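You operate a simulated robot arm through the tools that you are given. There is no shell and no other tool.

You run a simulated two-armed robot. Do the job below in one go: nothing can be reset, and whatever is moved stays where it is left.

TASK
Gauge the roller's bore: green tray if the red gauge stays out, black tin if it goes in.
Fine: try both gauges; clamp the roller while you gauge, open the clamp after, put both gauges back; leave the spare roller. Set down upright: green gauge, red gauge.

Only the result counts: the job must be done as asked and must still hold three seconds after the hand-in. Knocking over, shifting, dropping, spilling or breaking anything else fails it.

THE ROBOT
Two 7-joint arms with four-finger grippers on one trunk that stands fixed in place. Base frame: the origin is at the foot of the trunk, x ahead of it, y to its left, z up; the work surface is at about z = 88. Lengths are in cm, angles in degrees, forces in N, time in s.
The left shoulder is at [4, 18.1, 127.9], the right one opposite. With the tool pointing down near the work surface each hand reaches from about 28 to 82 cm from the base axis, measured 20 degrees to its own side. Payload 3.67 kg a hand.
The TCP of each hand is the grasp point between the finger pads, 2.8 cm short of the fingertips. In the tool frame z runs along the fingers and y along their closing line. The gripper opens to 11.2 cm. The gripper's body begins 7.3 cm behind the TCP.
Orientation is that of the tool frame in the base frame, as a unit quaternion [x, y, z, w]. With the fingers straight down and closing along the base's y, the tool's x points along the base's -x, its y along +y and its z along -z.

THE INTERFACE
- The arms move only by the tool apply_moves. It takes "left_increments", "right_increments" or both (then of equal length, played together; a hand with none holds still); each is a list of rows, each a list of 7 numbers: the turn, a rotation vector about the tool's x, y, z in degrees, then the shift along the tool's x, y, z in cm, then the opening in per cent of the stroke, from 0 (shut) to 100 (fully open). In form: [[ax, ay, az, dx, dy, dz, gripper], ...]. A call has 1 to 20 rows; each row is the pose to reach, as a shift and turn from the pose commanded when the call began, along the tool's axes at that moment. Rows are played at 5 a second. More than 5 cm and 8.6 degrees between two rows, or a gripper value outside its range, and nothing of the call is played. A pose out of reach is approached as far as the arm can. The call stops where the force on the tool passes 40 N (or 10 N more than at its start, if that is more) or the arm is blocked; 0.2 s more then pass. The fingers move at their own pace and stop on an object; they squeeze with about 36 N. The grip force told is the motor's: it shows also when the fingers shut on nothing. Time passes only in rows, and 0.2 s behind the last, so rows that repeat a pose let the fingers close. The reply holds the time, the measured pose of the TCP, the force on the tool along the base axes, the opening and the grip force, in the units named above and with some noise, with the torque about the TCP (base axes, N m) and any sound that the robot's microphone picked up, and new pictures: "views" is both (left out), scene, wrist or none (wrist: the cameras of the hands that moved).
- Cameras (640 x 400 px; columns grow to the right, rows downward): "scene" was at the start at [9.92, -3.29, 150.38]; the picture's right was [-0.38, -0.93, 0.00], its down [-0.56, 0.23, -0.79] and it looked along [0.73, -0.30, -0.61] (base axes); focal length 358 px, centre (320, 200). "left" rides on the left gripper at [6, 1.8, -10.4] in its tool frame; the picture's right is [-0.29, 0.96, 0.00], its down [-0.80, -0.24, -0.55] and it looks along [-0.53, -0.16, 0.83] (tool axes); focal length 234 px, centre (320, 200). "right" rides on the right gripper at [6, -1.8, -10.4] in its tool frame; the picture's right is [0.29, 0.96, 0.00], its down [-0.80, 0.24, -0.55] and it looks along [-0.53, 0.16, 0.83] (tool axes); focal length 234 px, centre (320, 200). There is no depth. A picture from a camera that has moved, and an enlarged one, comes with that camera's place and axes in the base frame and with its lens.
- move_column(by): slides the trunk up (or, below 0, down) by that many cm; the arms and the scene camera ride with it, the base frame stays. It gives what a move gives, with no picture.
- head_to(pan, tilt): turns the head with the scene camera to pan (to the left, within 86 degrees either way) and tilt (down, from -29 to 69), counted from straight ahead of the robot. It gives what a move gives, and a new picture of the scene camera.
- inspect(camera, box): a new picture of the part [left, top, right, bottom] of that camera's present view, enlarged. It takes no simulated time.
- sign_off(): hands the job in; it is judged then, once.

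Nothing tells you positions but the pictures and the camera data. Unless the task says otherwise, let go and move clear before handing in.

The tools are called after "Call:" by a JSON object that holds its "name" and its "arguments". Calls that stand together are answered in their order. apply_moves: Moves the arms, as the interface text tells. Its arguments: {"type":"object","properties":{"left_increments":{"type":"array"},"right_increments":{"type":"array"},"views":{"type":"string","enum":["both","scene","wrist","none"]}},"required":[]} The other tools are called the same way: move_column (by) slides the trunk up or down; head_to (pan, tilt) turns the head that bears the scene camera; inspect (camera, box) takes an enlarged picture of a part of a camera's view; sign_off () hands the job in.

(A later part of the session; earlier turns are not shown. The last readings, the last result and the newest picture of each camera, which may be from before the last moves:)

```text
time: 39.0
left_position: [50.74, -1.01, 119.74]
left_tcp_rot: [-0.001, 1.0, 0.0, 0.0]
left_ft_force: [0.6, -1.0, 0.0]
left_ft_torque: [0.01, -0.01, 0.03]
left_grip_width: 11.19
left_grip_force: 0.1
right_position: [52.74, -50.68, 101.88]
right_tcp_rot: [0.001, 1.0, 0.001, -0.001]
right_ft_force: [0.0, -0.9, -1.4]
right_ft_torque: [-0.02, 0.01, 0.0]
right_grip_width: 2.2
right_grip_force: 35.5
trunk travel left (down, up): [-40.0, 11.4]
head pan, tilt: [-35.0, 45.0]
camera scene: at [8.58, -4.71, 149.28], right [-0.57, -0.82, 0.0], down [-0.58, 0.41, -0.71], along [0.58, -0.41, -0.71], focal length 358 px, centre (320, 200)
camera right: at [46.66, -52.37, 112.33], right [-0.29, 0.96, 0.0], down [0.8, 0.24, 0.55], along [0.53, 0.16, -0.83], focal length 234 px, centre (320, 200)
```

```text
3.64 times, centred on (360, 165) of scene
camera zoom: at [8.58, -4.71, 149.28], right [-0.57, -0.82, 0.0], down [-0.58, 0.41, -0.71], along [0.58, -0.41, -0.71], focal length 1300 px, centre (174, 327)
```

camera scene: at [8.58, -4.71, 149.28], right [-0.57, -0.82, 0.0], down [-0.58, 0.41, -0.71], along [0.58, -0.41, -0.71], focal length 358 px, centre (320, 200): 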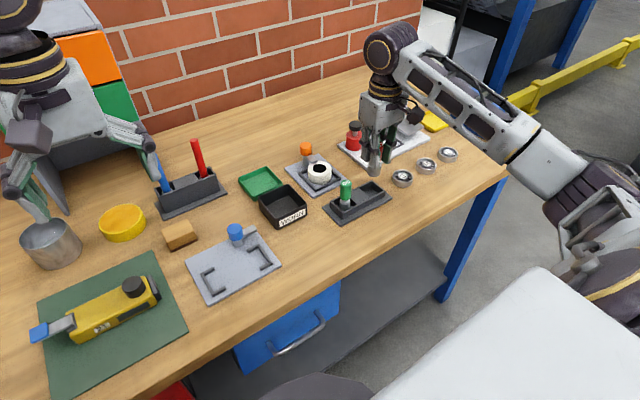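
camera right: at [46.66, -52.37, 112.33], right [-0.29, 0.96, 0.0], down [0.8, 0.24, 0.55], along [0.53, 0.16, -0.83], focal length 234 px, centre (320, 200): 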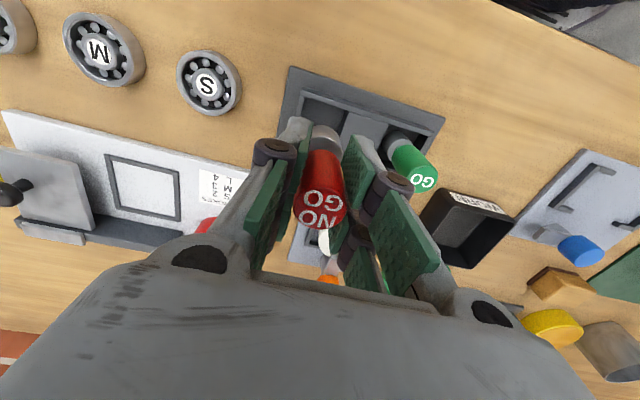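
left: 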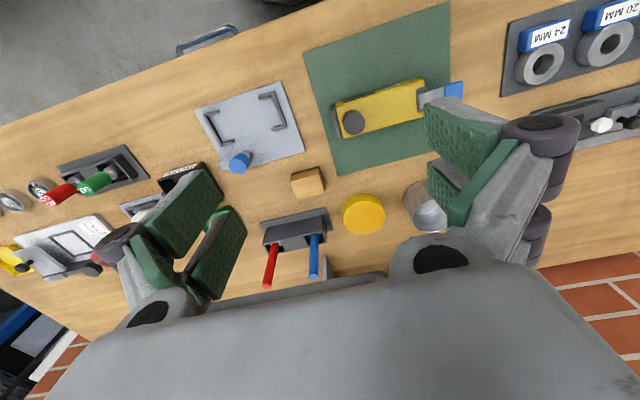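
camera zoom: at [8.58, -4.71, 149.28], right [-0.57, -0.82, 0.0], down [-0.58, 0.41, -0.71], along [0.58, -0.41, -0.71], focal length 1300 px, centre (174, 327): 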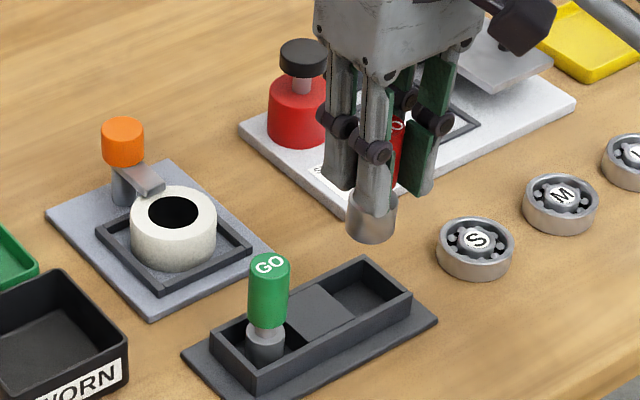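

The red gauge is held; its plug looks about 3.2 cm across versus about 3.5 cm for the bore, so I must test with good centring. I'll carry it over the bore and stop with the plug just above the roller.

Call:
{"name": "apply_moves", "arguments": {"right_increments": [[0, 0, 0, -3, 1.6, 0, 8], [0, 0, 0, -6, 3.2, 0, 8], [0, 0, 0, -9, 4.9, 0, 8], [0, 0, 0, -11.5, 6.2, 0, 8], [0, 0, 0, -12.25, 6.6, 0, 8], [0, 0, 0, -12.25, 6.6, 1.5, 8], [0, 0, 0, -12.25, 6.6, 2.7, 8], [0, 0, 0, -12.25, 6.6, 2.7, 8]], "views": "both"}}

Call:
{"name": "inspect", "arguments": {"camera": "scene", "box": [285, 130, 355, 200]}}

Call:
{"name": "inspect", "arguments": {"camera": "right", "box": [240, 40, 400, 220]}}

```text
time: 40.8
left_position: [50.69, -1.05, 119.87]
left_tcp_rot: [0.0, 1.0, 0.0, 0.0]
left_ft_force: [0.3, 0.5, -0.1]
left_ft_torque: [0.02, 0.0, 0.02]
left_grip_width: 11.19
left_grip_force: 0.1
right_position: [64.95, -43.93, 99.37]
right_tcp_rot: [0.0, 1.0, 0.0, 0.0]
right_ft_force: [-0.3, -0.7, -1.0]
right_ft_torque: [0.02, -0.05, -0.03]
right_grip_width: 2.18
right_grip_force: 35.3
trunk travel left (down, up): [-40.0, 11.4]
head pan, tilt: [-35.0, 45.0]
camera scene: at [8.55, -4.69, 149.28], right [-0.57, -0.82, 0.0], down [-0.58, 0.41, -0.71], along [0.58, -0.41, -0.71], focal length 358 px, centre (320, 200)
camera right: at [58.88, -45.72, 109.69], right [-0.29, 0.96, 0.0], down [0.8, 0.24, 0.55], along [0.53, 0.16, -0.83], focal length 234 px, centre (320, 200)
```

scene: 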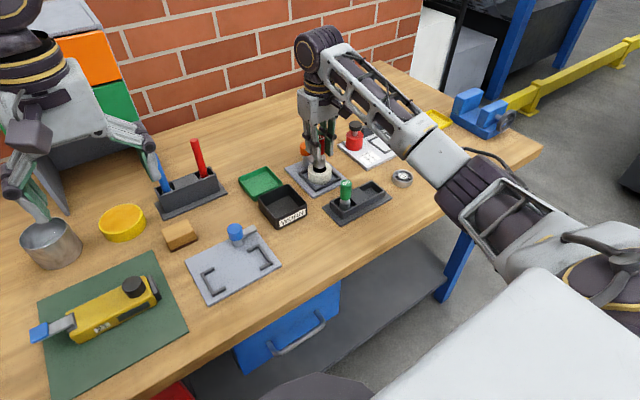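
right: 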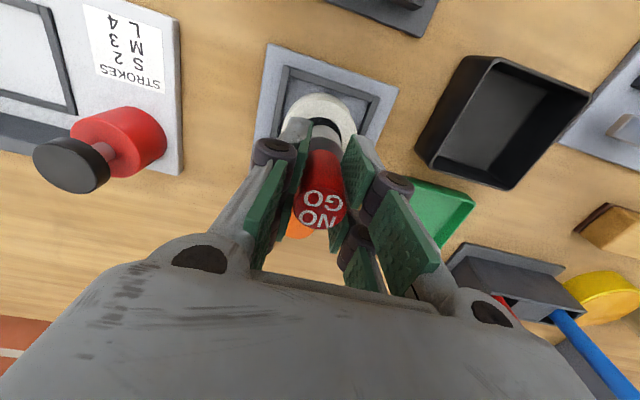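

```text
5.71 times, centred on (320, 165) of scene
camera zoom: at [8.55, -4.69, 149.28], right [-0.57, -0.82, 0.0], down [-0.58, 0.41, -0.71], along [0.58, -0.41, -0.71], focal length 2043 px, centre (320, 400)
```

zoom: 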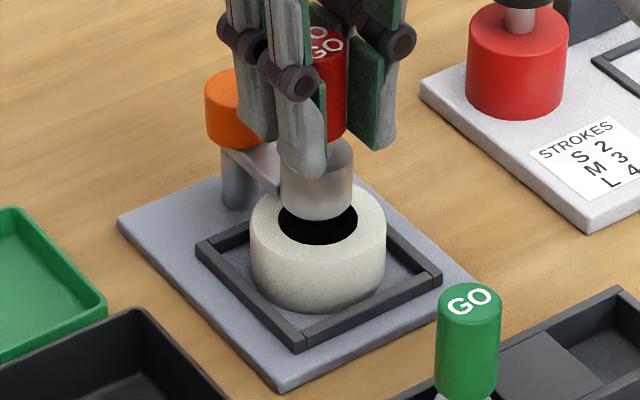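

```text
2.22 times, centred on (320, 130) of right
camera zoom: at [58.88, -45.72, 109.69], right [-0.29, 0.96, 0.0], down [0.8, 0.24, 0.55], along [0.53, 0.16, -0.83], focal length 520 px, centre (320, 356)
```

zoom: 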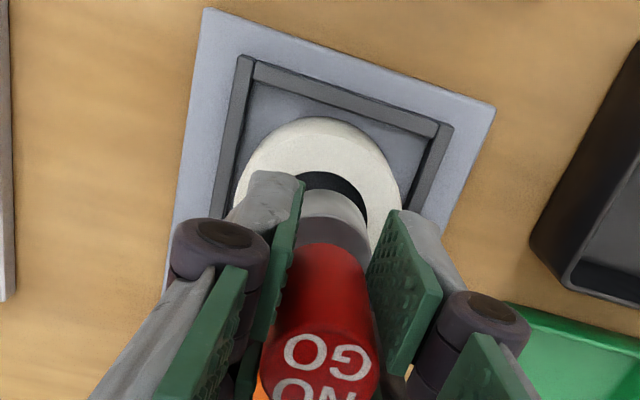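

The red plug is centred left-right over the bore in the scene view. I'll lower slowly and watch for contact; the roller's top edge would be met after about 1 cm.

Call:
{"name": "apply_moves", "arguments": {"right_increments": [[0, 0, 0, 0, 0, 0.3, 8], [0, 0, 0, 0, 0, 0.6, 8], [0, 0, 0, 0, 0, 0.8, 8], [0, 0, 0, 0, 0, 1.0, 8], [0, 0, 0, 0, 0, 1.1, 8], [0, 0, 0, 0, 0, 1.2, 8], [0, 0, 0, 0, 0, 1.3, 8], [0, 0, 0, 0, 0, 1.3, 8]], "views": "both"}}

Call:
{"name": "inspect", "arguments": {"camera": "scene", "box": [285, 130, 355, 200]}}

Call:
{"name": "inspect", "arguments": {"camera": "right", "box": [240, 40, 400, 220]}}

```text
time: 42.5
left_position: [50.7, -1.07, 119.91]
left_tcp_rot: [-0.001, 1.0, 0.0, 0.0]
left_ft_force: [-0.1, -0.1, 0.1]
left_ft_torque: [0.02, 0.04, -0.01]
left_grip_width: 11.21
left_grip_force: 0.1
right_position: [64.97, -43.95, 97.93]
right_tcp_rot: [0.001, 1.0, 0.0, 0.001]
right_ft_force: [-0.2, -0.3, -2.0]
right_ft_torque: [-0.02, 0.01, -0.01]
right_grip_width: 2.18
right_grip_force: 36.5
trunk travel left (down, up): [-40.0, 11.4]
head pan, tilt: [-35.0, 45.0]
camera scene: at [8.58, -4.69, 149.28], right [-0.57, -0.82, 0.0], down [-0.58, 0.41, -0.71], along [0.58, -0.41, -0.71], focal length 358 px, centre (320, 200)
camera right: at [58.94, -45.73, 108.37], right [-0.29, 0.96, 0.0], down [0.8, 0.24, 0.55], along [0.53, 0.16, -0.83], focal length 234 px, centre (320, 200)
```

scene: 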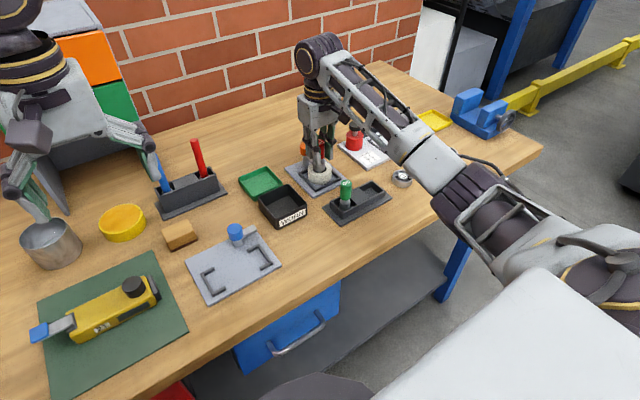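
right: 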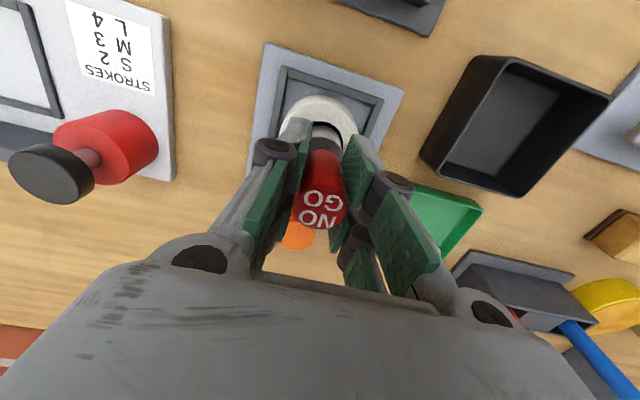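

```text
5.71 times, centred on (320, 165) of scene
camera zoom: at [8.58, -4.69, 149.28], right [-0.57, -0.82, 0.0], down [-0.58, 0.41, -0.71], along [0.58, -0.41, -0.71], focal length 2043 px, centre (320, 400)
```

zoom: 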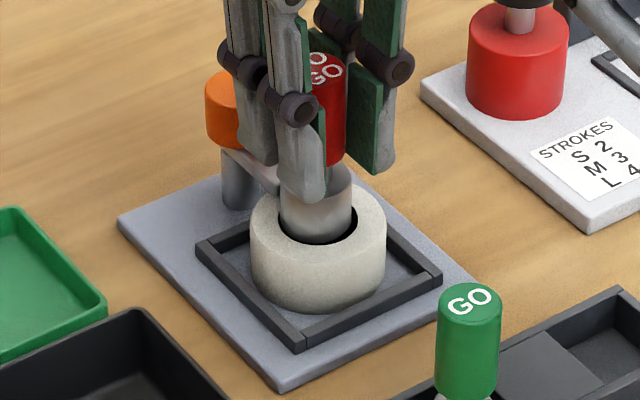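

```text
2.22 times, centred on (320, 130) of right
camera zoom: at [58.94, -45.73, 108.37], right [-0.29, 0.96, 0.0], down [0.8, 0.24, 0.55], along [0.53, 0.16, -0.83], focal length 520 px, centre (320, 356)
```

zoom: 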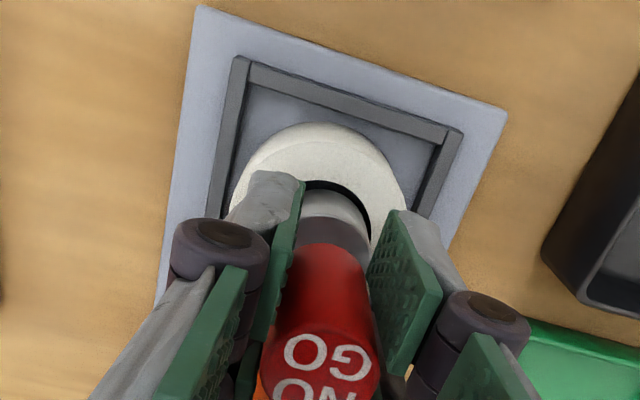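

No contact force yet, and the red plug's edge is at the mouth with a thin dark ring showing all round. I'll continue slowly downward.

Call:
{"name": "apply_moves", "arguments": {"right_increments": [[0, 0, 0, 0, 0, 0.2, 8], [0, 0, 0, 0, 0, 0.4, 8], [0, 0, 0, 0, 0, 0.6, 8], [0, 0, 0, 0, 0, 0.8, 8], [0, 0, 0, 0, 0, 1.0, 8], [0, 0, 0, 0, 0, 1.0, 8]], "views": "both"}}

Call:
{"name": "inspect", "arguments": {"camera": "scene", "box": [285, 130, 355, 200]}}

Call:
{"name": "inspect", "arguments": {"camera": "right", "box": [240, 40, 400, 220]}}

```text
time: 44.0
left_position: [50.74, -0.96, 119.91]
left_tcp_rot: [0.0, 1.0, 0.0, 0.0]
left_ft_force: [0.5, 0.6, 1.1]
left_ft_torque: [0.01, -0.02, 0.0]
left_grip_width: 11.22
left_grip_force: 0.1
right_position: [65.02, -43.92, 96.86]
right_tcp_rot: [0.001, 1.0, 0.0, 0.0]
right_ft_force: [0.1, -0.2, -2.4]
right_ft_torque: [0.0, 0.02, -0.02]
right_grip_width: 2.23
right_grip_force: 35.9
trunk travel left (down, up): [-40.0, 11.4]
head pan, tilt: [-35.0, 45.0]
camera scene: at [8.58, -4.69, 149.28], right [-0.57, -0.82, 0.0], down [-0.58, 0.41, -0.71], along [0.58, -0.41, -0.71], focal length 358 px, centre (320, 200)
camera right: at [58.92, -45.71, 107.33], right [-0.29, 0.96, 0.0], down [0.8, 0.24, 0.55], along [0.53, 0.16, -0.83], focal length 234 px, centre (320, 200)
```

scene: 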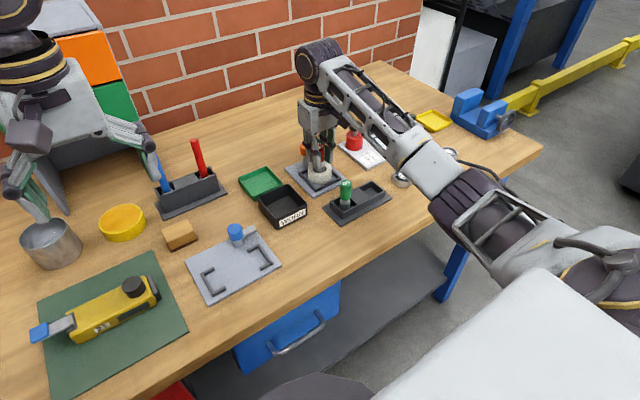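
right: 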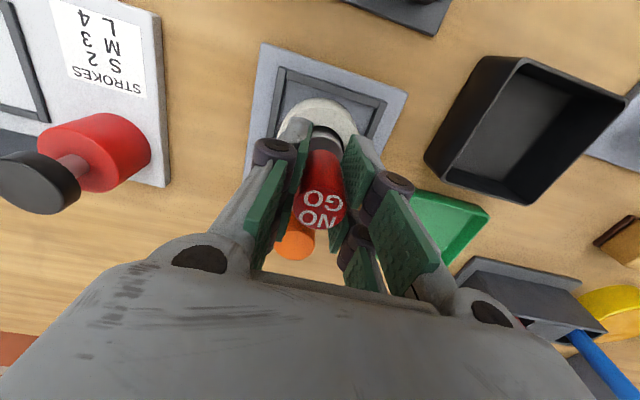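

```text
5.71 times, centred on (320, 165) of scene
camera zoom: at [8.58, -4.69, 149.28], right [-0.57, -0.82, 0.0], down [-0.58, 0.41, -0.71], along [0.58, -0.41, -0.71], focal length 2043 px, centre (320, 400)
```

zoom: 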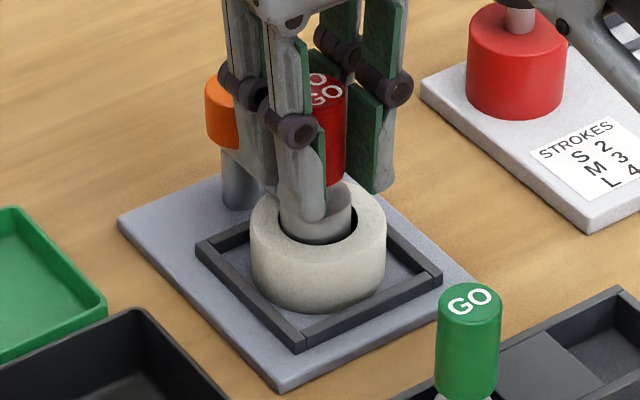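

```text
2.22 times, centred on (320, 130) of right
camera zoom: at [58.92, -45.71, 107.33], right [-0.29, 0.96, 0.0], down [0.8, 0.24, 0.55], along [0.53, 0.16, -0.83], focal length 520 px, centre (320, 356)
```

zoom: 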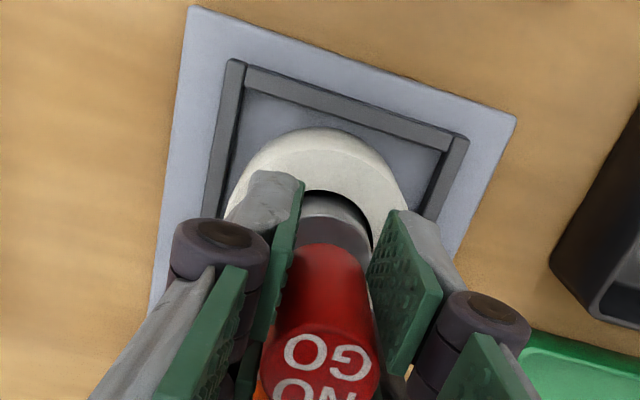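

The red plug is going into the bore with no resistance. I'll lower 1 cm more to confirm it enters fully.

Call:
{"name": "apply_moves", "arguments": {"right_increments": [[0, 0, 0, 0, 0, 0.3, 8], [0, 0, 0, 0, 0, 0.6, 8], [0, 0, 0, 0, 0, 0.9, 8], [0, 0, 0, 0, 0, 1.1, 8], [0, 0, 0, 0, 0, 1.1, 8]], "views": "both"}}

Call:
{"name": "inspect", "arguments": {"camera": "scene", "box": [285, 130, 355, 200]}}

Call:
{"name": "inspect", "arguments": {"camera": "right", "box": [240, 40, 400, 220]}}

```text
time: 45.1
left_position: [50.77, -0.97, 119.91]
left_tcp_rot: [0.001, 1.0, 0.0, 0.0]
left_ft_force: [-0.3, 0.5, 0.2]
left_ft_torque: [0.01, 0.06, -0.03]
left_grip_width: 11.2
left_grip_force: 0.1
right_position: [65.04, -43.9, 95.77]
right_tcp_rot: [0.001, 1.0, 0.0, 0.0]
right_ft_force: [0.5, -0.1, -1.7]
right_ft_torque: [-0.01, -0.01, -0.01]
right_grip_width: 2.19
right_grip_force: 36.2
trunk travel left (down, up): [-40.0, 11.4]
head pan, tilt: [-35.0, 45.0]
camera scene: at [8.58, -4.69, 149.28], right [-0.57, -0.82, 0.0], down [-0.58, 0.41, -0.71], along [0.58, -0.41, -0.71], focal length 358 px, centre (320, 200)
camera right: at [58.91, -45.75, 106.25], right [-0.29, 0.96, 0.0], down [0.8, 0.24, 0.55], along [0.53, 0.16, -0.83], focal length 234 px, centre (320, 200)
```

scene: 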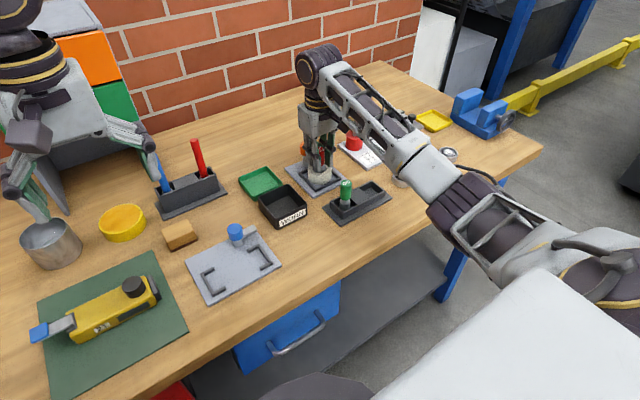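
right: 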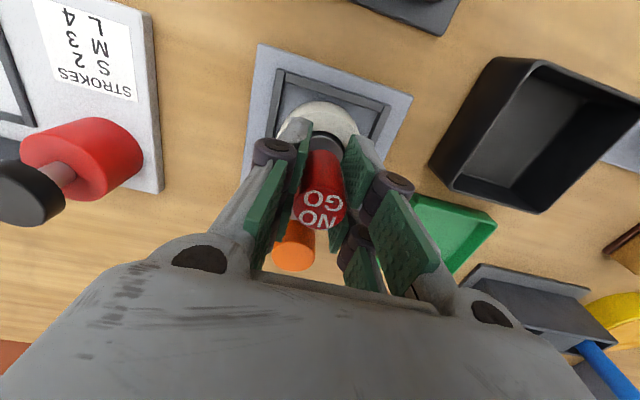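

```text
5.71 times, centred on (320, 165) of scene
camera zoom: at [8.58, -4.69, 149.28], right [-0.57, -0.82, 0.0], down [-0.58, 0.41, -0.71], along [0.58, -0.41, -0.71], focal length 2043 px, centre (320, 400)
```

zoom: 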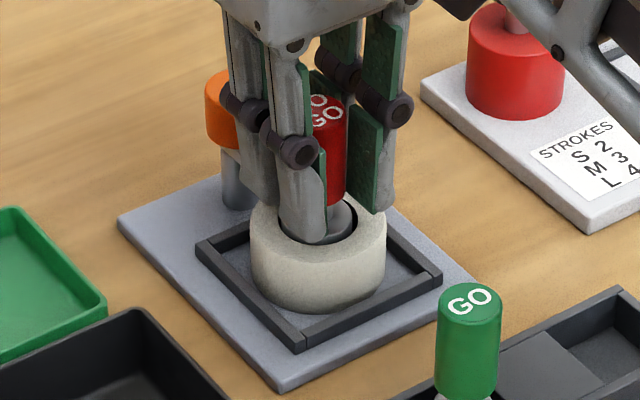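

```text
2.22 times, centred on (320, 130) of right
camera zoom: at [58.91, -45.75, 106.25], right [-0.29, 0.96, 0.0], down [0.8, 0.24, 0.55], along [0.53, 0.16, -0.83], focal length 520 px, centre (320, 356)
```

zoom: 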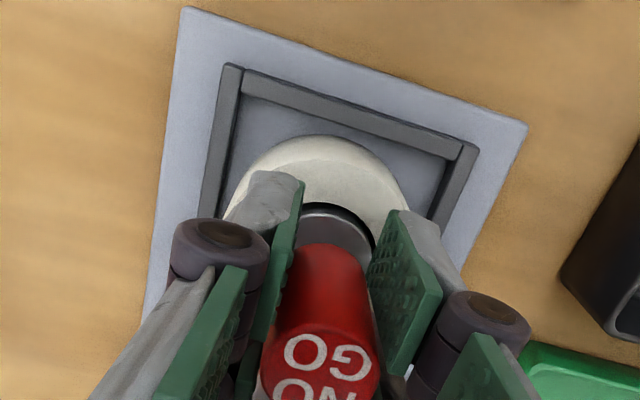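

The red gauge goes all the way in, so the bore is worn and the roller belongs in the black tin. Now I'll lift the red gauge out and carry it back above its pocket.

Call:
{"name": "apply_moves", "arguments": {"right_increments": [[0, 0, 0, 0, 0, -1, 8], [0, 0, 0, 0, 0, -2.5, 8], [0, 0, 0, 0, 0, -4.5, 8], [0, 0, 0, 0, 0, -6.6, 8], [0, 0, 0, 1.5, -0.8, -6.8, 8], [0, 0, 0, 4.5, -2.4, -6.8, 8], [0, 0, 0, 7.5, -4.0, -6.8, 8], [0, 0, 0, 10.5, -5.7, -6.8, 8], [0, 0, 0, 12.25, -6.6, -6.6, 8], [0, 0, 0, 12.25, -6.6, -6.1, 8], [0, 0, 0, 12.25, -6.6, -6.1, 8]], "views": "both"}}

Call:
{"name": "inspect", "arguments": {"camera": "scene", "box": [310, 110, 410, 220]}}

```text
time: 47.5
left_position: [50.72, -0.96, 119.89]
left_tcp_rot: [0.0, 1.0, 0.001, 0.0]
left_ft_force: [0.5, -0.5, -0.2]
left_ft_torque: [0.01, -0.01, 0.02]
left_grip_width: 11.2
left_grip_force: 0.0
right_position: [52.85, -50.61, 101.89]
right_tcp_rot: [0.001, 1.0, 0.0, 0.0]
right_ft_force: [-0.1, 0.0, -1.7]
right_ft_torque: [0.01, 0.0, 0.01]
right_grip_width: 2.2
right_grip_force: 36.1
trunk travel left (down, up): [-40.0, 11.4]
head pan, tilt: [-35.0, 45.0]
camera scene: at [8.55, -4.72, 149.28], right [-0.57, -0.82, 0.0], down [-0.58, 0.41, -0.71], along [0.58, -0.41, -0.71], focal length 358 px, centre (320, 200)
camera right: at [46.65, -52.36, 112.36], right [-0.29, 0.96, 0.0], down [0.8, 0.24, 0.55], along [0.53, 0.16, -0.83], focal length 234 px, centre (320, 200)
```

scene: 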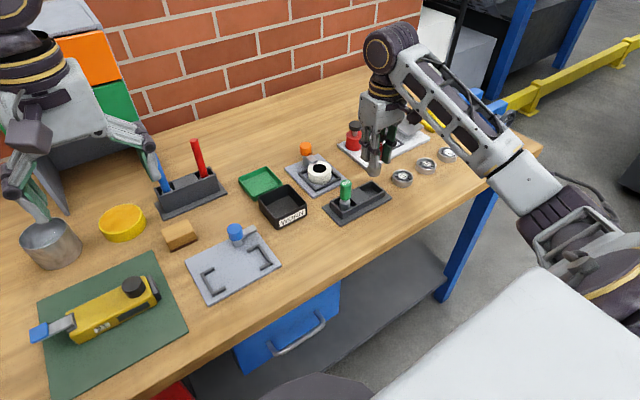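
right: 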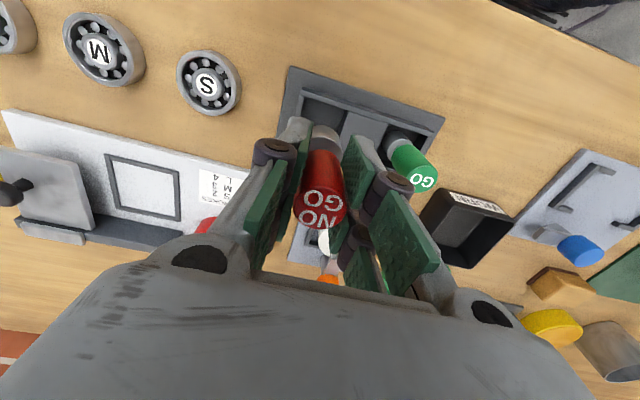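

```text
3.64 times, centred on (360, 165) of scene
camera zoom: at [8.55, -4.72, 149.28], right [-0.57, -0.82, 0.0], down [-0.58, 0.41, -0.71], along [0.58, -0.41, -0.71], focal length 1300 px, centre (174, 327)
```

zoom: 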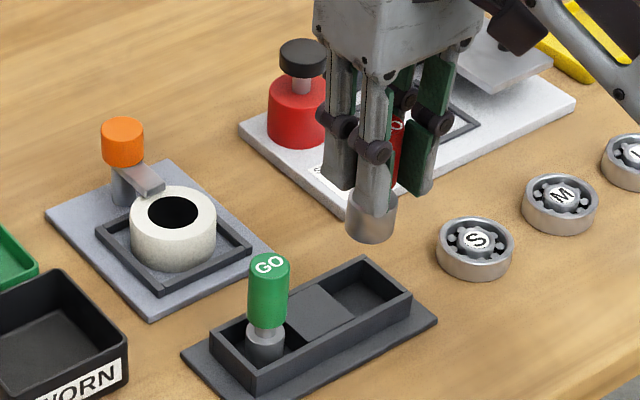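

The picture matches the one at lift-off, so the red gauge is straight above its pocket. I'll lower it the same 7 cm and check the force before letting go.

Call:
{"name": "apply_moves", "arguments": {"right_increments": [[0, 0, 0, 0, 0, 2, 8], [0, 0, 0, 0, 0, 4, 8], [0, 0, 0, 0, 0, 5.5, 8], [0, 0, 0, 0, 0, 6.5, 8], [0, 0, 0, 0, 0, 7.0, 8], [0, 0, 0, 0, 0, 7.03, 8], [0, 0, 0, 0, 0, 7.03, 8]], "views": "wrist"}}

```text
time: 49.1
left_position: [50.66, -0.86, 119.86]
left_tcp_rot: [0.0, 1.0, 0.0, 0.0]
left_ft_force: [-0.6, 0.4, 0.4]
left_ft_torque: [0.02, 0.01, -0.01]
left_grip_width: 11.18
left_grip_force: 0.0
right_position: [52.79, -50.5, 94.99]
right_tcp_rot: [0.0, 1.0, 0.0, -0.001]
right_ft_force: [-0.7, 0.3, 0.0]
right_ft_torque: [0.0, 0.06, -0.01]
right_grip_width: 2.18
right_grip_force: 36.1
trunk travel left (down, up): [-40.0, 11.4]
head pan, tilt: [-35.0, 45.0]
camera right: at [46.68, -52.3, 105.37], right [-0.29, 0.96, 0.0], down [0.8, 0.24, 0.55], along [0.53, 0.16, -0.83], focal length 234 px, centre (320, 200)
```

right: 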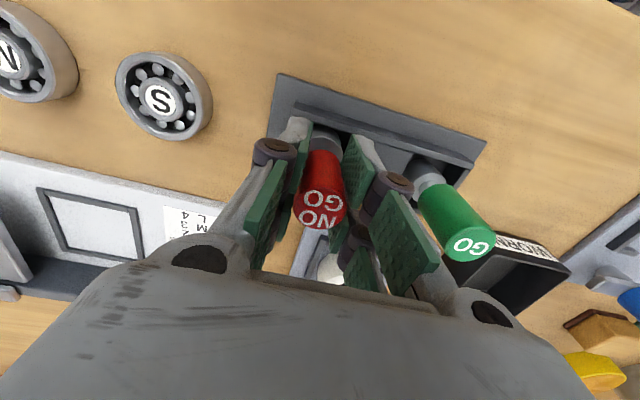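

The weight is off the hand, so it rests on the pocket floor. I'll open gently and rise.

Call:
{"name": "apply_moves", "arguments": {"right_increments": [[0, 0, 0, 0, 0, 0, 20], [0, 0, 0, 0, 0, 0, 30], [0, 0, 0, 0, 0, 0, 45], [0, 0, 0, 0, 0, 0, 45], [0, 0, 0, 0, 0, -2, 45], [0, 0, 0, 0, 0, -5, 45], [0, 0, 0, 0, 0, -9, 45], [0, 0, 0, 0, 0, -12, 45], [0, 0, 0, 0, 0, -12, 45]], "views": "both"}}

Call:
{"name": "inspect", "arguments": {"camera": "scene", "box": [300, 150, 400, 230]}}

```text
time: 51.1
left_position: [50.8, -1.02, 119.83]
left_tcp_rot: [0.0, 1.0, 0.0, 0.0]
left_ft_force: [0.1, -0.1, -0.3]
left_ft_torque: [0.01, 0.0, 0.0]
left_grip_width: 11.21
left_grip_force: 0.0
right_position: [52.83, -50.59, 107.03]
right_tcp_rot: [0.0, 1.0, 0.0, 0.0]
right_ft_force: [-0.1, 0.3, -0.3]
right_ft_torque: [0.01, 0.02, 0.01]
right_grip_width: 5.01
right_grip_force: 0.1
trunk travel left (down, up): [-40.0, 11.4]
head pan, tilt: [-35.0, 45.0]
camera scene: at [8.59, -4.7, 149.27], right [-0.57, -0.82, 0.0], down [-0.58, 0.41, -0.71], along [0.58, -0.41, -0.71], focal length 358 px, centre (320, 200)
camera right: at [46.72, -52.36, 117.37], right [-0.29, 0.96, 0.0], down [0.8, 0.24, 0.55], along [0.53, 0.16, -0.83], focal length 234 px, centre (320, 200)
```

scene: 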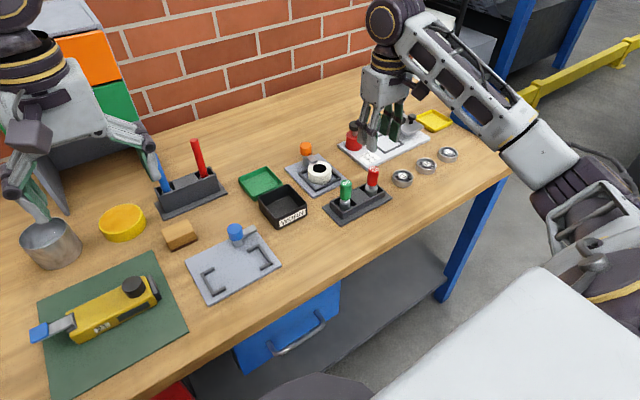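
right: 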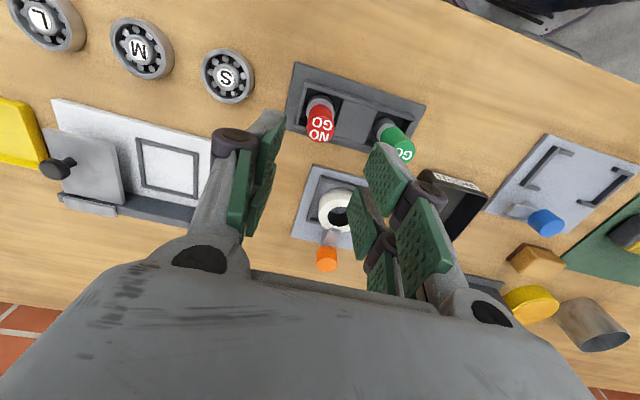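

```text
5.00 times, centred on (350, 190) of scene
camera zoom: at [8.59, -4.7, 149.27], right [-0.57, -0.82, 0.0], down [-0.58, 0.41, -0.71], along [0.58, -0.41, -0.71], focal length 1788 px, centre (170, 250)
```

zoom: 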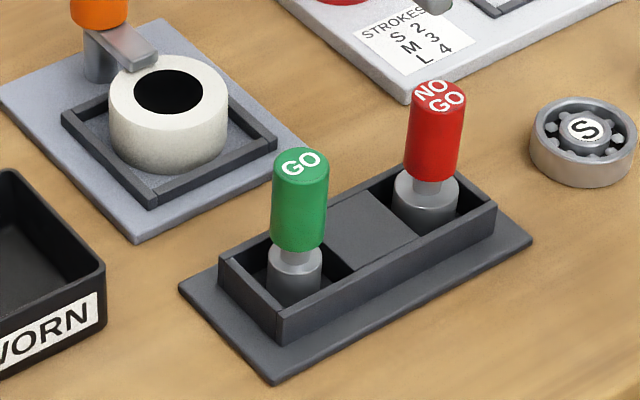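

Both gauges stand upright in their pockets. Now I'll go back over the clamp knob to open it, using the same pose where I let go of it.

Call:
{"name": "apply_moves", "arguments": {"right_increments": [[0, 0, 0, -3.5, 1.3, 0, 50], [0, 0, 0, -7.5, 2.7, 0, 50], [0, 0, 0, -11.5, 4.1, 0, 50], [0, 0, 0, -15.5, 5.5, 0, 50], [0, 0, 0, -18.43, 6.6, 0, 50], [0, 0, 0, -18.43, 6.6, 3, 50], [0, 0, 0, -18.43, 6.6, 6, 50], [0, 0, 0, -18.43, 6.6, 8, 50], [0, 0, 0, -18.43, 6.6, 8, 50]], "views": "both"}}

Call:
{"name": "inspect", "arguments": {"camera": "right", "box": [220, 20, 420, 260]}}

```text
time: 53.1
left_position: [50.58, -0.99, 119.81]
left_tcp_rot: [-0.001, 1.0, 0.0, 0.0]
left_ft_force: [-0.8, 0.7, -0.7]
left_ft_torque: [-0.03, -0.02, 0.03]
left_grip_width: 11.19
left_grip_force: 0.1
right_position: [71.13, -44.02, 98.89]
right_tcp_rot: [0.0, 1.0, 0.0, 0.0]
right_ft_force: [0.2, 0.0, -0.2]
right_ft_torque: [0.01, -0.03, 0.0]
right_grip_width: 5.58
right_grip_force: 0.0
trunk travel left (down, up): [-40.0, 11.4]
head pan, tilt: [-35.0, 45.0]
camera scene: at [8.53, -4.71, 149.28], right [-0.57, -0.82, 0.0], down [-0.58, 0.41, -0.71], along [0.58, -0.41, -0.71], focal length 358 px, centre (320, 200)
camera right: at [65.12, -45.67, 109.32], right [-0.29, 0.96, 0.0], down [0.8, 0.24, 0.55], along [0.53, 0.16, -0.83], focal length 234 px, centre (320, 200)
```

scene: 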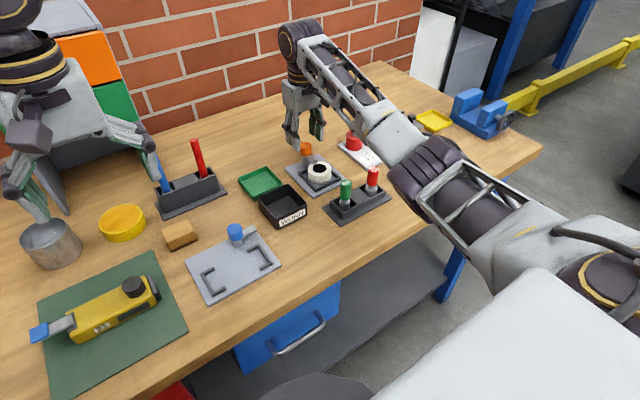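
right: 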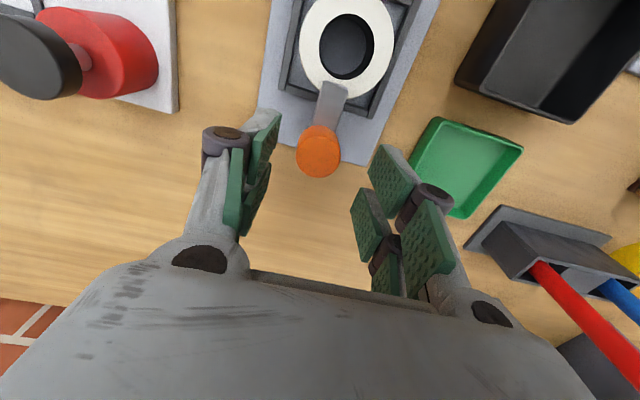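

```text
1.67 times, centred on (320, 140) of right
camera zoom: at [65.12, -45.67, 109.32], right [-0.29, 0.96, 0.0], down [0.8, 0.24, 0.55], along [0.53, 0.16, -0.83], focal length 390 px, centre (320, 300)
```

zoom: 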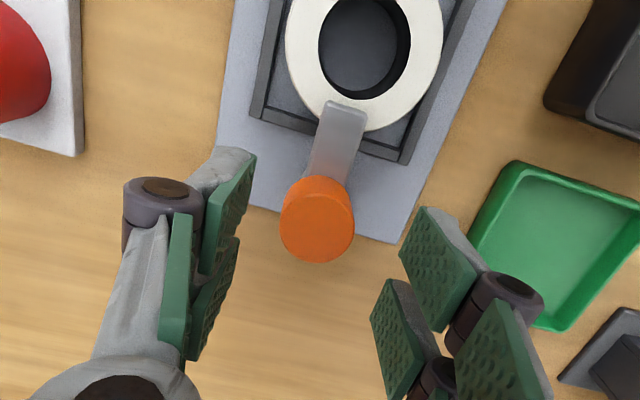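

The knob is centred between the fingers, clamp still in place. I'll descend around it and close.

Call:
{"name": "apply_moves", "arguments": {"right_increments": [[0, 0, 0, 0, 0, 1.5, 50], [0, 0, 0, 0, 0, 3, 50], [0, 0, 0, 0, 0, 3.75, 50], [0, 0, 0, 0, 0, 3.75, 50], [0, 0, 0, 0, 0, 3.75, 20], [0, 0, 0, 0, 0, 3.75, 10], [0, 0, 0, 0, 0, 3.75, 10], [0, 0, 0, 0, 0, 3.75, 10]], "views": "both"}}

```text
time: 55.0
left_position: [50.82, -1.08, 119.85]
left_tcp_rot: [-0.001, 1.0, 0.0, 0.0]
left_ft_force: [-0.6, 0.1, 0.0]
left_ft_torque: [0.04, 0.01, -0.01]
left_grip_width: 11.22
left_grip_force: 0.0
right_position: [71.05, -43.9, 95.25]
right_tcp_rot: [0.001, 1.0, 0.0, 0.0]
right_ft_force: [-0.4, -6.0, 0.4]
right_ft_torque: [-0.34, 0.13, -0.04]
right_grip_width: 2.79
right_grip_force: 45.5
trunk travel left (down, up): [-40.0, 11.4]
head pan, tilt: [-35.0, 45.0]
camera scene: at [8.55, -4.77, 149.28], right [-0.57, -0.82, 0.0], down [-0.58, 0.41, -0.71], along [0.58, -0.41, -0.71], focal length 358 px, centre (320, 200)
camera right: at [65.09, -45.79, 105.64], right [-0.29, 0.96, 0.0], down [0.8, 0.24, 0.55], along [0.53, 0.16, -0.83], focal length 234 px, centre (320, 200)
```

scene: 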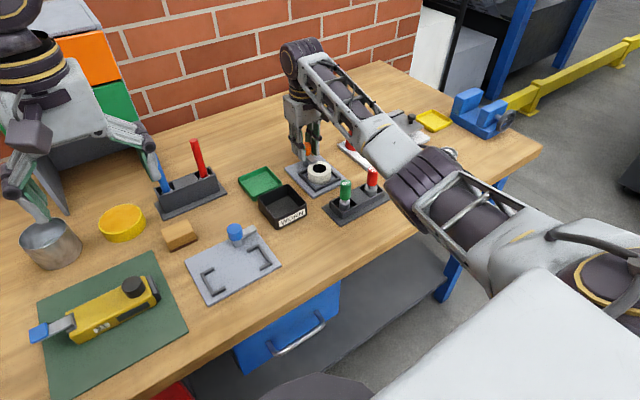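
right: 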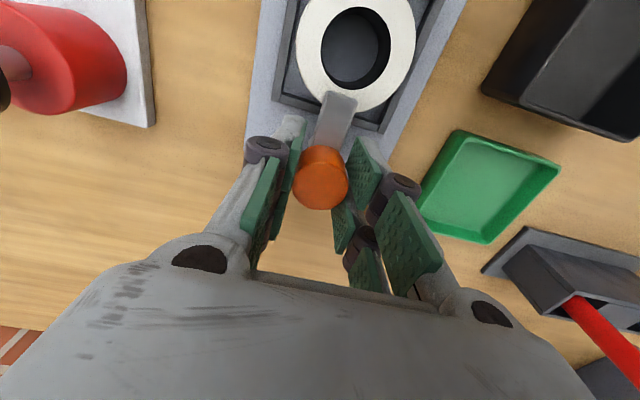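

The knob is gripped again. I'll turn it back a quarter turn to open the clamp.

Call:
{"name": "apply_moves", "arguments": {"right_increments": [[0, 0, 0, 0, -0.06, 0, 10], [0, 0, -8, 0, -0.06, 0, 10], [0, 0, -16, 0, -0.06, 0, 10], [0, 0, -24, 0, -0.06, 0, 10], [0, 0, -32, 0, -0.06, 0, 10], [0, 0, -40, 0, -0.06, 0, 10], [0, 0, -48, 0, -0.06, 0, 10], [0, 0, -56, 0, -0.06, 0, 10], [0, 0, -64, 0, -0.06, 0, 10], [0, 0, -72, 0, -0.06, 0, 10], [0, 0, -80, 0, -0.06, 0, 10], [0, 0, -86, 0, -0.06, 0, 10], [0, 0, -90, 0, -0.06, 0, 10], [0, 0, -90, 0, -0.06, 0, 10]], "views": "both"}}

```text
time: 58.0
left_position: [50.63, -0.9, 119.92]
left_tcp_rot: [0.0, 1.0, 0.0, 0.0]
left_ft_force: [-0.4, -0.9, -0.7]
left_ft_torque: [0.0, -0.01, -0.02]
left_grip_width: 11.17
left_grip_force: 0.1
right_position: [71.17, -44.01, 95.23]
right_tcp_rot: [0.708, -0.707, 0.0, 0.0]
right_ft_force: [0.6, -6.4, 6.8]
right_ft_torque: [0.51, -0.36, -0.22]
right_grip_width: 2.79
right_grip_force: 45.4
trunk travel left (down, up): [-40.0, 11.4]
head pan, tilt: [-35.0, 45.0]
camera scene: at [8.5, -4.73, 149.28], right [-0.57, -0.82, 0.0], down [-0.58, 0.41, -0.71], along [0.58, -0.41, -0.71], focal length 358 px, centre (320, 200)
camera right: at [72.87, -50.0, 105.63], right [-0.96, -0.29, 0.0], down [-0.24, 0.8, 0.55], along [-0.16, 0.53, -0.83], focal length 234 px, centre (320, 200)
```

scene: 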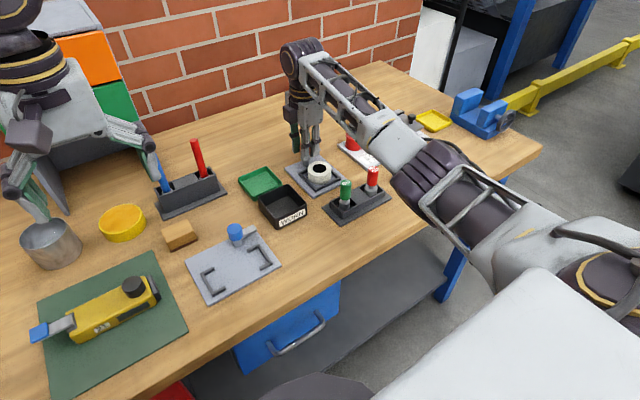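
right: 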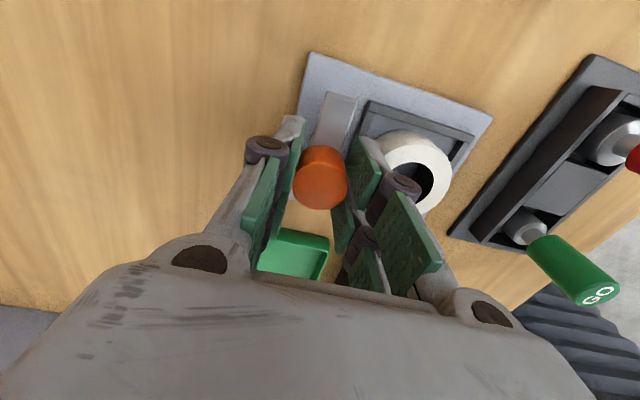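

The arm points along -y again, as at the start. I'll let go, rise, and turn the hand back.

Call:
{"name": "apply_moves", "arguments": {"right_increments": [[0, 0, 0, 0, 0, 0, 40], [0, 0, 0, 0, 0, 0, 50], [0, 0, 0, 0, 0, 0, 50], [0, 0, 0, 0, 0, -2, 50], [0, 0, 0, 0, 0, -5, 50], [0, 0, 0, 0, 0, -9, 50], [0, 0, 0, 0, 0, -12, 50], [0, 0, 0, 0, 0, -12, 50]], "views": "none"}}

Call:
{"name": "apply_moves", "arguments": {"right_increments": [[0, 0, 8, 0, 0.5, 0, 50], [0, 0, 16, 0, 1.0, 0, 55], [0, 0, 24, 0, 1.5, 0, 60], [0, 0, 32, 0, 2.0, 0, 65], [0, 0, 40, 0, 2.5, 0, 70], [0, 0, 48, 0, 3.0, 0, 75], [0, 0, 56, 0, 3.5, 0, 75], [0, 0, 64, 0, 4.0, 0, 75], [0, 0, 72, 0, 4.5, 0, 75], [0, 0, 80, 0, 5.0, 0, 75], [0, 0, 86, 0, 5.5, 0, 75], [0, 0, 90, 0, 6.0, 0, 75], [0, 0, 90, 0, 6.0, 0, 75]], "views": "both"}}

Call:
{"name": "inspect", "arguments": {"camera": "right", "box": [230, 40, 400, 220]}}

Call:
{"name": "inspect", "arguments": {"camera": "scene", "box": [275, 130, 355, 200]}}

Call:
{"name": "inspect", "arguments": {"camera": "scene", "box": [230, 160, 330, 240]}}

```text
time: 59.8
left_position: [50.67, -0.86, 119.99]
left_tcp_rot: [-0.001, 1.0, 0.0, 0.0]
left_ft_force: [0.6, -0.5, -0.6]
left_ft_torque: [-0.01, 0.0, -0.01]
left_grip_width: 11.19
left_grip_force: 0.1
right_position: [71.19, -44.11, 107.17]
right_tcp_rot: [-0.706, 0.708, 0.001, 0.0]
right_ft_force: [-0.1, 0.3, 0.5]
right_ft_torque: [-0.01, 0.0, 0.02]
right_grip_width: 5.6
right_grip_force: 0.0
trunk travel left (down, up): [-40.0, 11.4]
head pan, tilt: [-35.0, 45.0]
```

```text
time: 62.5
left_position: [50.68, -0.86, 119.84]
left_tcp_rot: [0.001, 1.0, 0.0, 0.0]
left_ft_force: [0.5, 0.0, 0.0]
left_ft_torque: [0.0, -0.02, 0.0]
left_grip_width: 11.21
left_grip_force: 0.0
right_position: [65.15, -44.15, 107.13]
right_tcp_rot: [0.001, 1.0, 0.0, 0.0]
right_ft_force: [-0.6, -0.4, 0.6]
right_ft_torque: [-0.02, 0.02, 0.0]
right_grip_width: 8.39
right_grip_force: 0.0
trunk travel left (down, up): [-40.0, 11.4]
head pan, tilt: [-35.0, 45.0]
camera scene: at [8.58, -4.67, 149.28], right [-0.57, -0.82, 0.0], down [-0.58, 0.41, -0.71], along [0.58, -0.41, -0.71], focal length 358 px, centre (320, 200)
camera right: at [59.14, -45.78, 117.59], right [-0.29, 0.96, 0.0], down [0.8, 0.24, 0.55], along [0.53, 0.16, -0.83], focal length 234 px, centre (320, 200)
```

scene: 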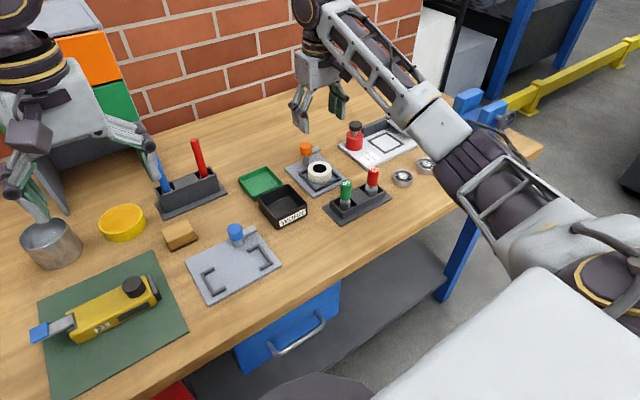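
right: 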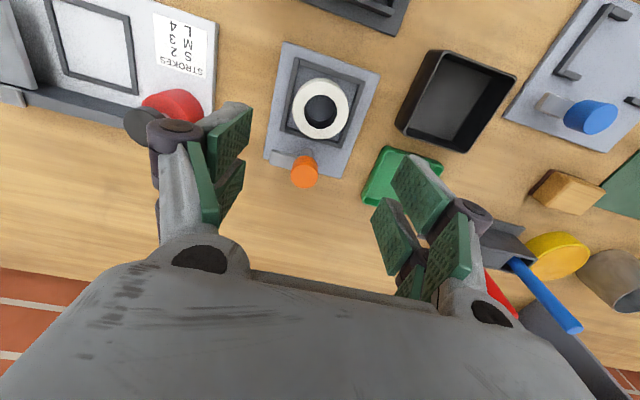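

```text
2.22 times, centred on (315, 130) of right
camera zoom: at [59.14, -45.78, 117.59], right [-0.29, 0.96, 0.0], down [0.8, 0.24, 0.55], along [0.53, 0.16, -0.83], focal length 520 px, centre (331, 356)
```

zoom: 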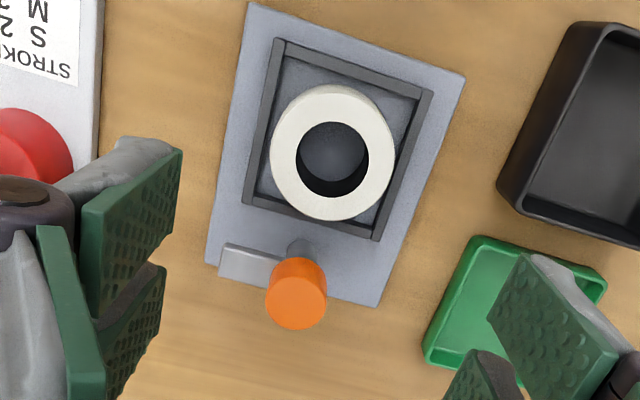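

```text
5.71 times, centred on (315, 165) of scene
camera zoom: at [8.58, -4.67, 149.28], right [-0.57, -0.82, 0.0], down [-0.58, 0.41, -0.71], along [0.58, -0.41, -0.71], focal length 2043 px, centre (349, 400)
```

zoom: 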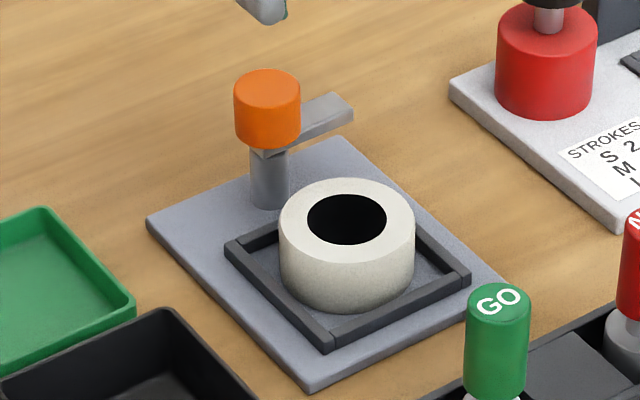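

```text
5.00 times, centred on (280, 200) of scene
camera zoom: at [8.58, -4.67, 149.28], right [-0.57, -0.82, 0.0], down [-0.58, 0.41, -0.71], along [0.58, -0.41, -0.71], focal length 1788 px, centre (520, 200)
```

zoom: 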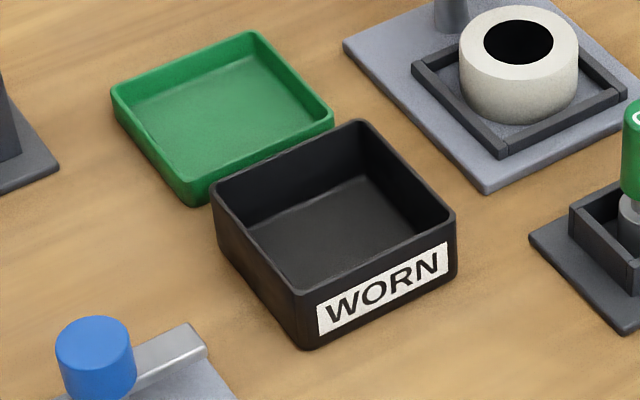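

The clamp is open and the roller is still in place. The tin's inside (about 7.2 cm) is too narrow for fingers outside a 6 cm roller, so I'll try gripping the roller from inside its bore: closed fingers (about 2×2 cm) go into the 3.5 cm bore and spread. First I'll line up above the bore with the fingers shut.

Call:
{"name": "apply_moves", "arguments": {"right_increments": [[0, 0, 0, 0.2, 0.18, 0, 30], [0, 0, 0, 0.2, 0.18, 0, 0], [0, 0, 0, 0.2, 0.18, 3, 0], [0, 0, 0, 0.2, 0.18, 6, 0], [0, 0, 0, 0.2, 0.18, 9.5, 0], [0, 0, 0, 0.2, 0.18, 9.5, 0]], "views": "both"}}

Call:
{"name": "inspect", "arguments": {"camera": "right", "box": [240, 40, 400, 220]}}

Call:
{"name": "inspect", "arguments": {"camera": "scene", "box": [275, 120, 355, 200]}}

```text
time: 64.0
left_position: [50.65, -0.97, 119.93]
left_tcp_rot: [0.0, 1.0, 0.001, 0.0]
left_ft_force: [-0.7, 0.0, 0.2]
left_ft_torque: [0.0, 0.03, -0.04]
left_grip_width: 11.21
left_grip_force: 0.0
right_position: [64.94, -43.94, 97.71]
right_tcp_rot: [-0.001, 1.0, 0.0, 0.0]
right_ft_force: [0.6, 0.6, -0.6]
right_ft_torque: [-0.02, 0.01, 0.01]
right_grip_width: 0.0
right_grip_force: 35.6
trunk travel left (down, up): [-40.0, 11.4]
head pan, tilt: [-35.0, 45.0]
camera scene: at [8.55, -4.67, 149.28], right [-0.57, -0.82, 0.0], down [-0.58, 0.41, -0.71], along [0.58, -0.41, -0.71], focal length 358 px, centre (320, 200)
camera right: at [58.91, -45.6, 108.07], right [-0.29, 0.96, 0.0], down [0.8, 0.24, 0.55], along [0.53, 0.16, -0.83], focal length 234 px, centre (320, 200)
```

scene: 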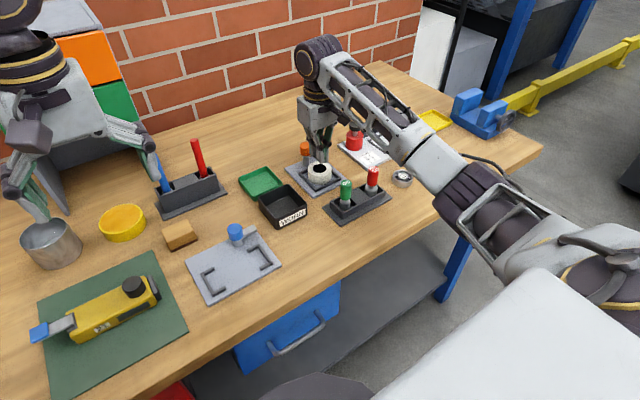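
right: 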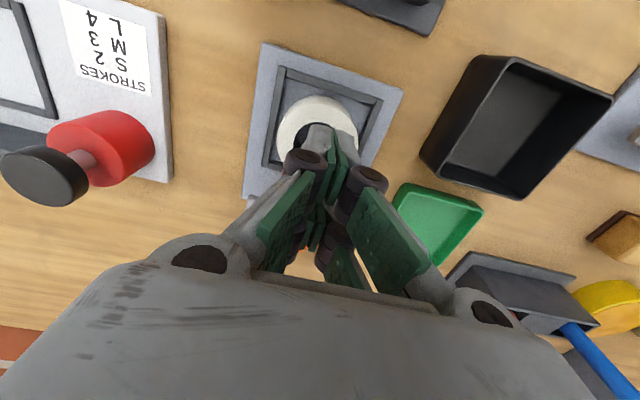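

```text
2.22 times, centred on (320, 130) of right
camera zoom: at [58.91, -45.6, 108.07], right [-0.29, 0.96, 0.0], down [0.8, 0.24, 0.55], along [0.53, 0.16, -0.83], focal length 520 px, centre (320, 356)
```

zoom: 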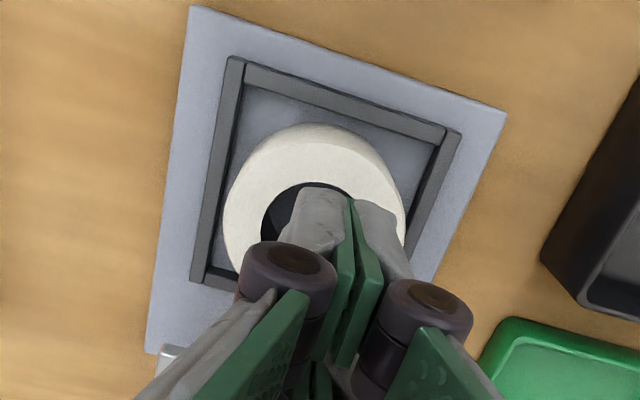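

```text
5.00 times, centred on (315, 160) of scene
camera zoom: at [8.55, -4.67, 149.28], right [-0.57, -0.82, 0.0], down [-0.58, 0.41, -0.71], along [0.58, -0.41, -0.71], focal length 1788 px, centre (345, 400)
```

zoom: 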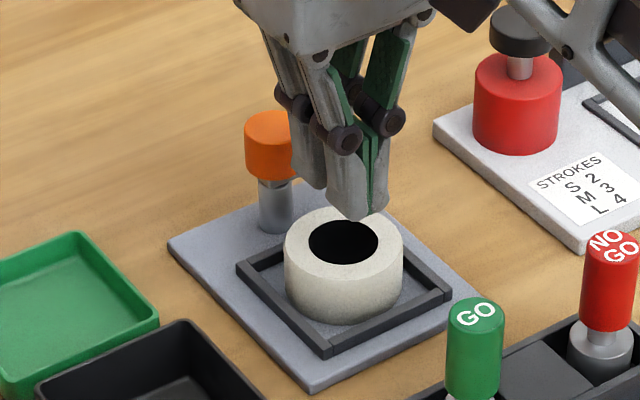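

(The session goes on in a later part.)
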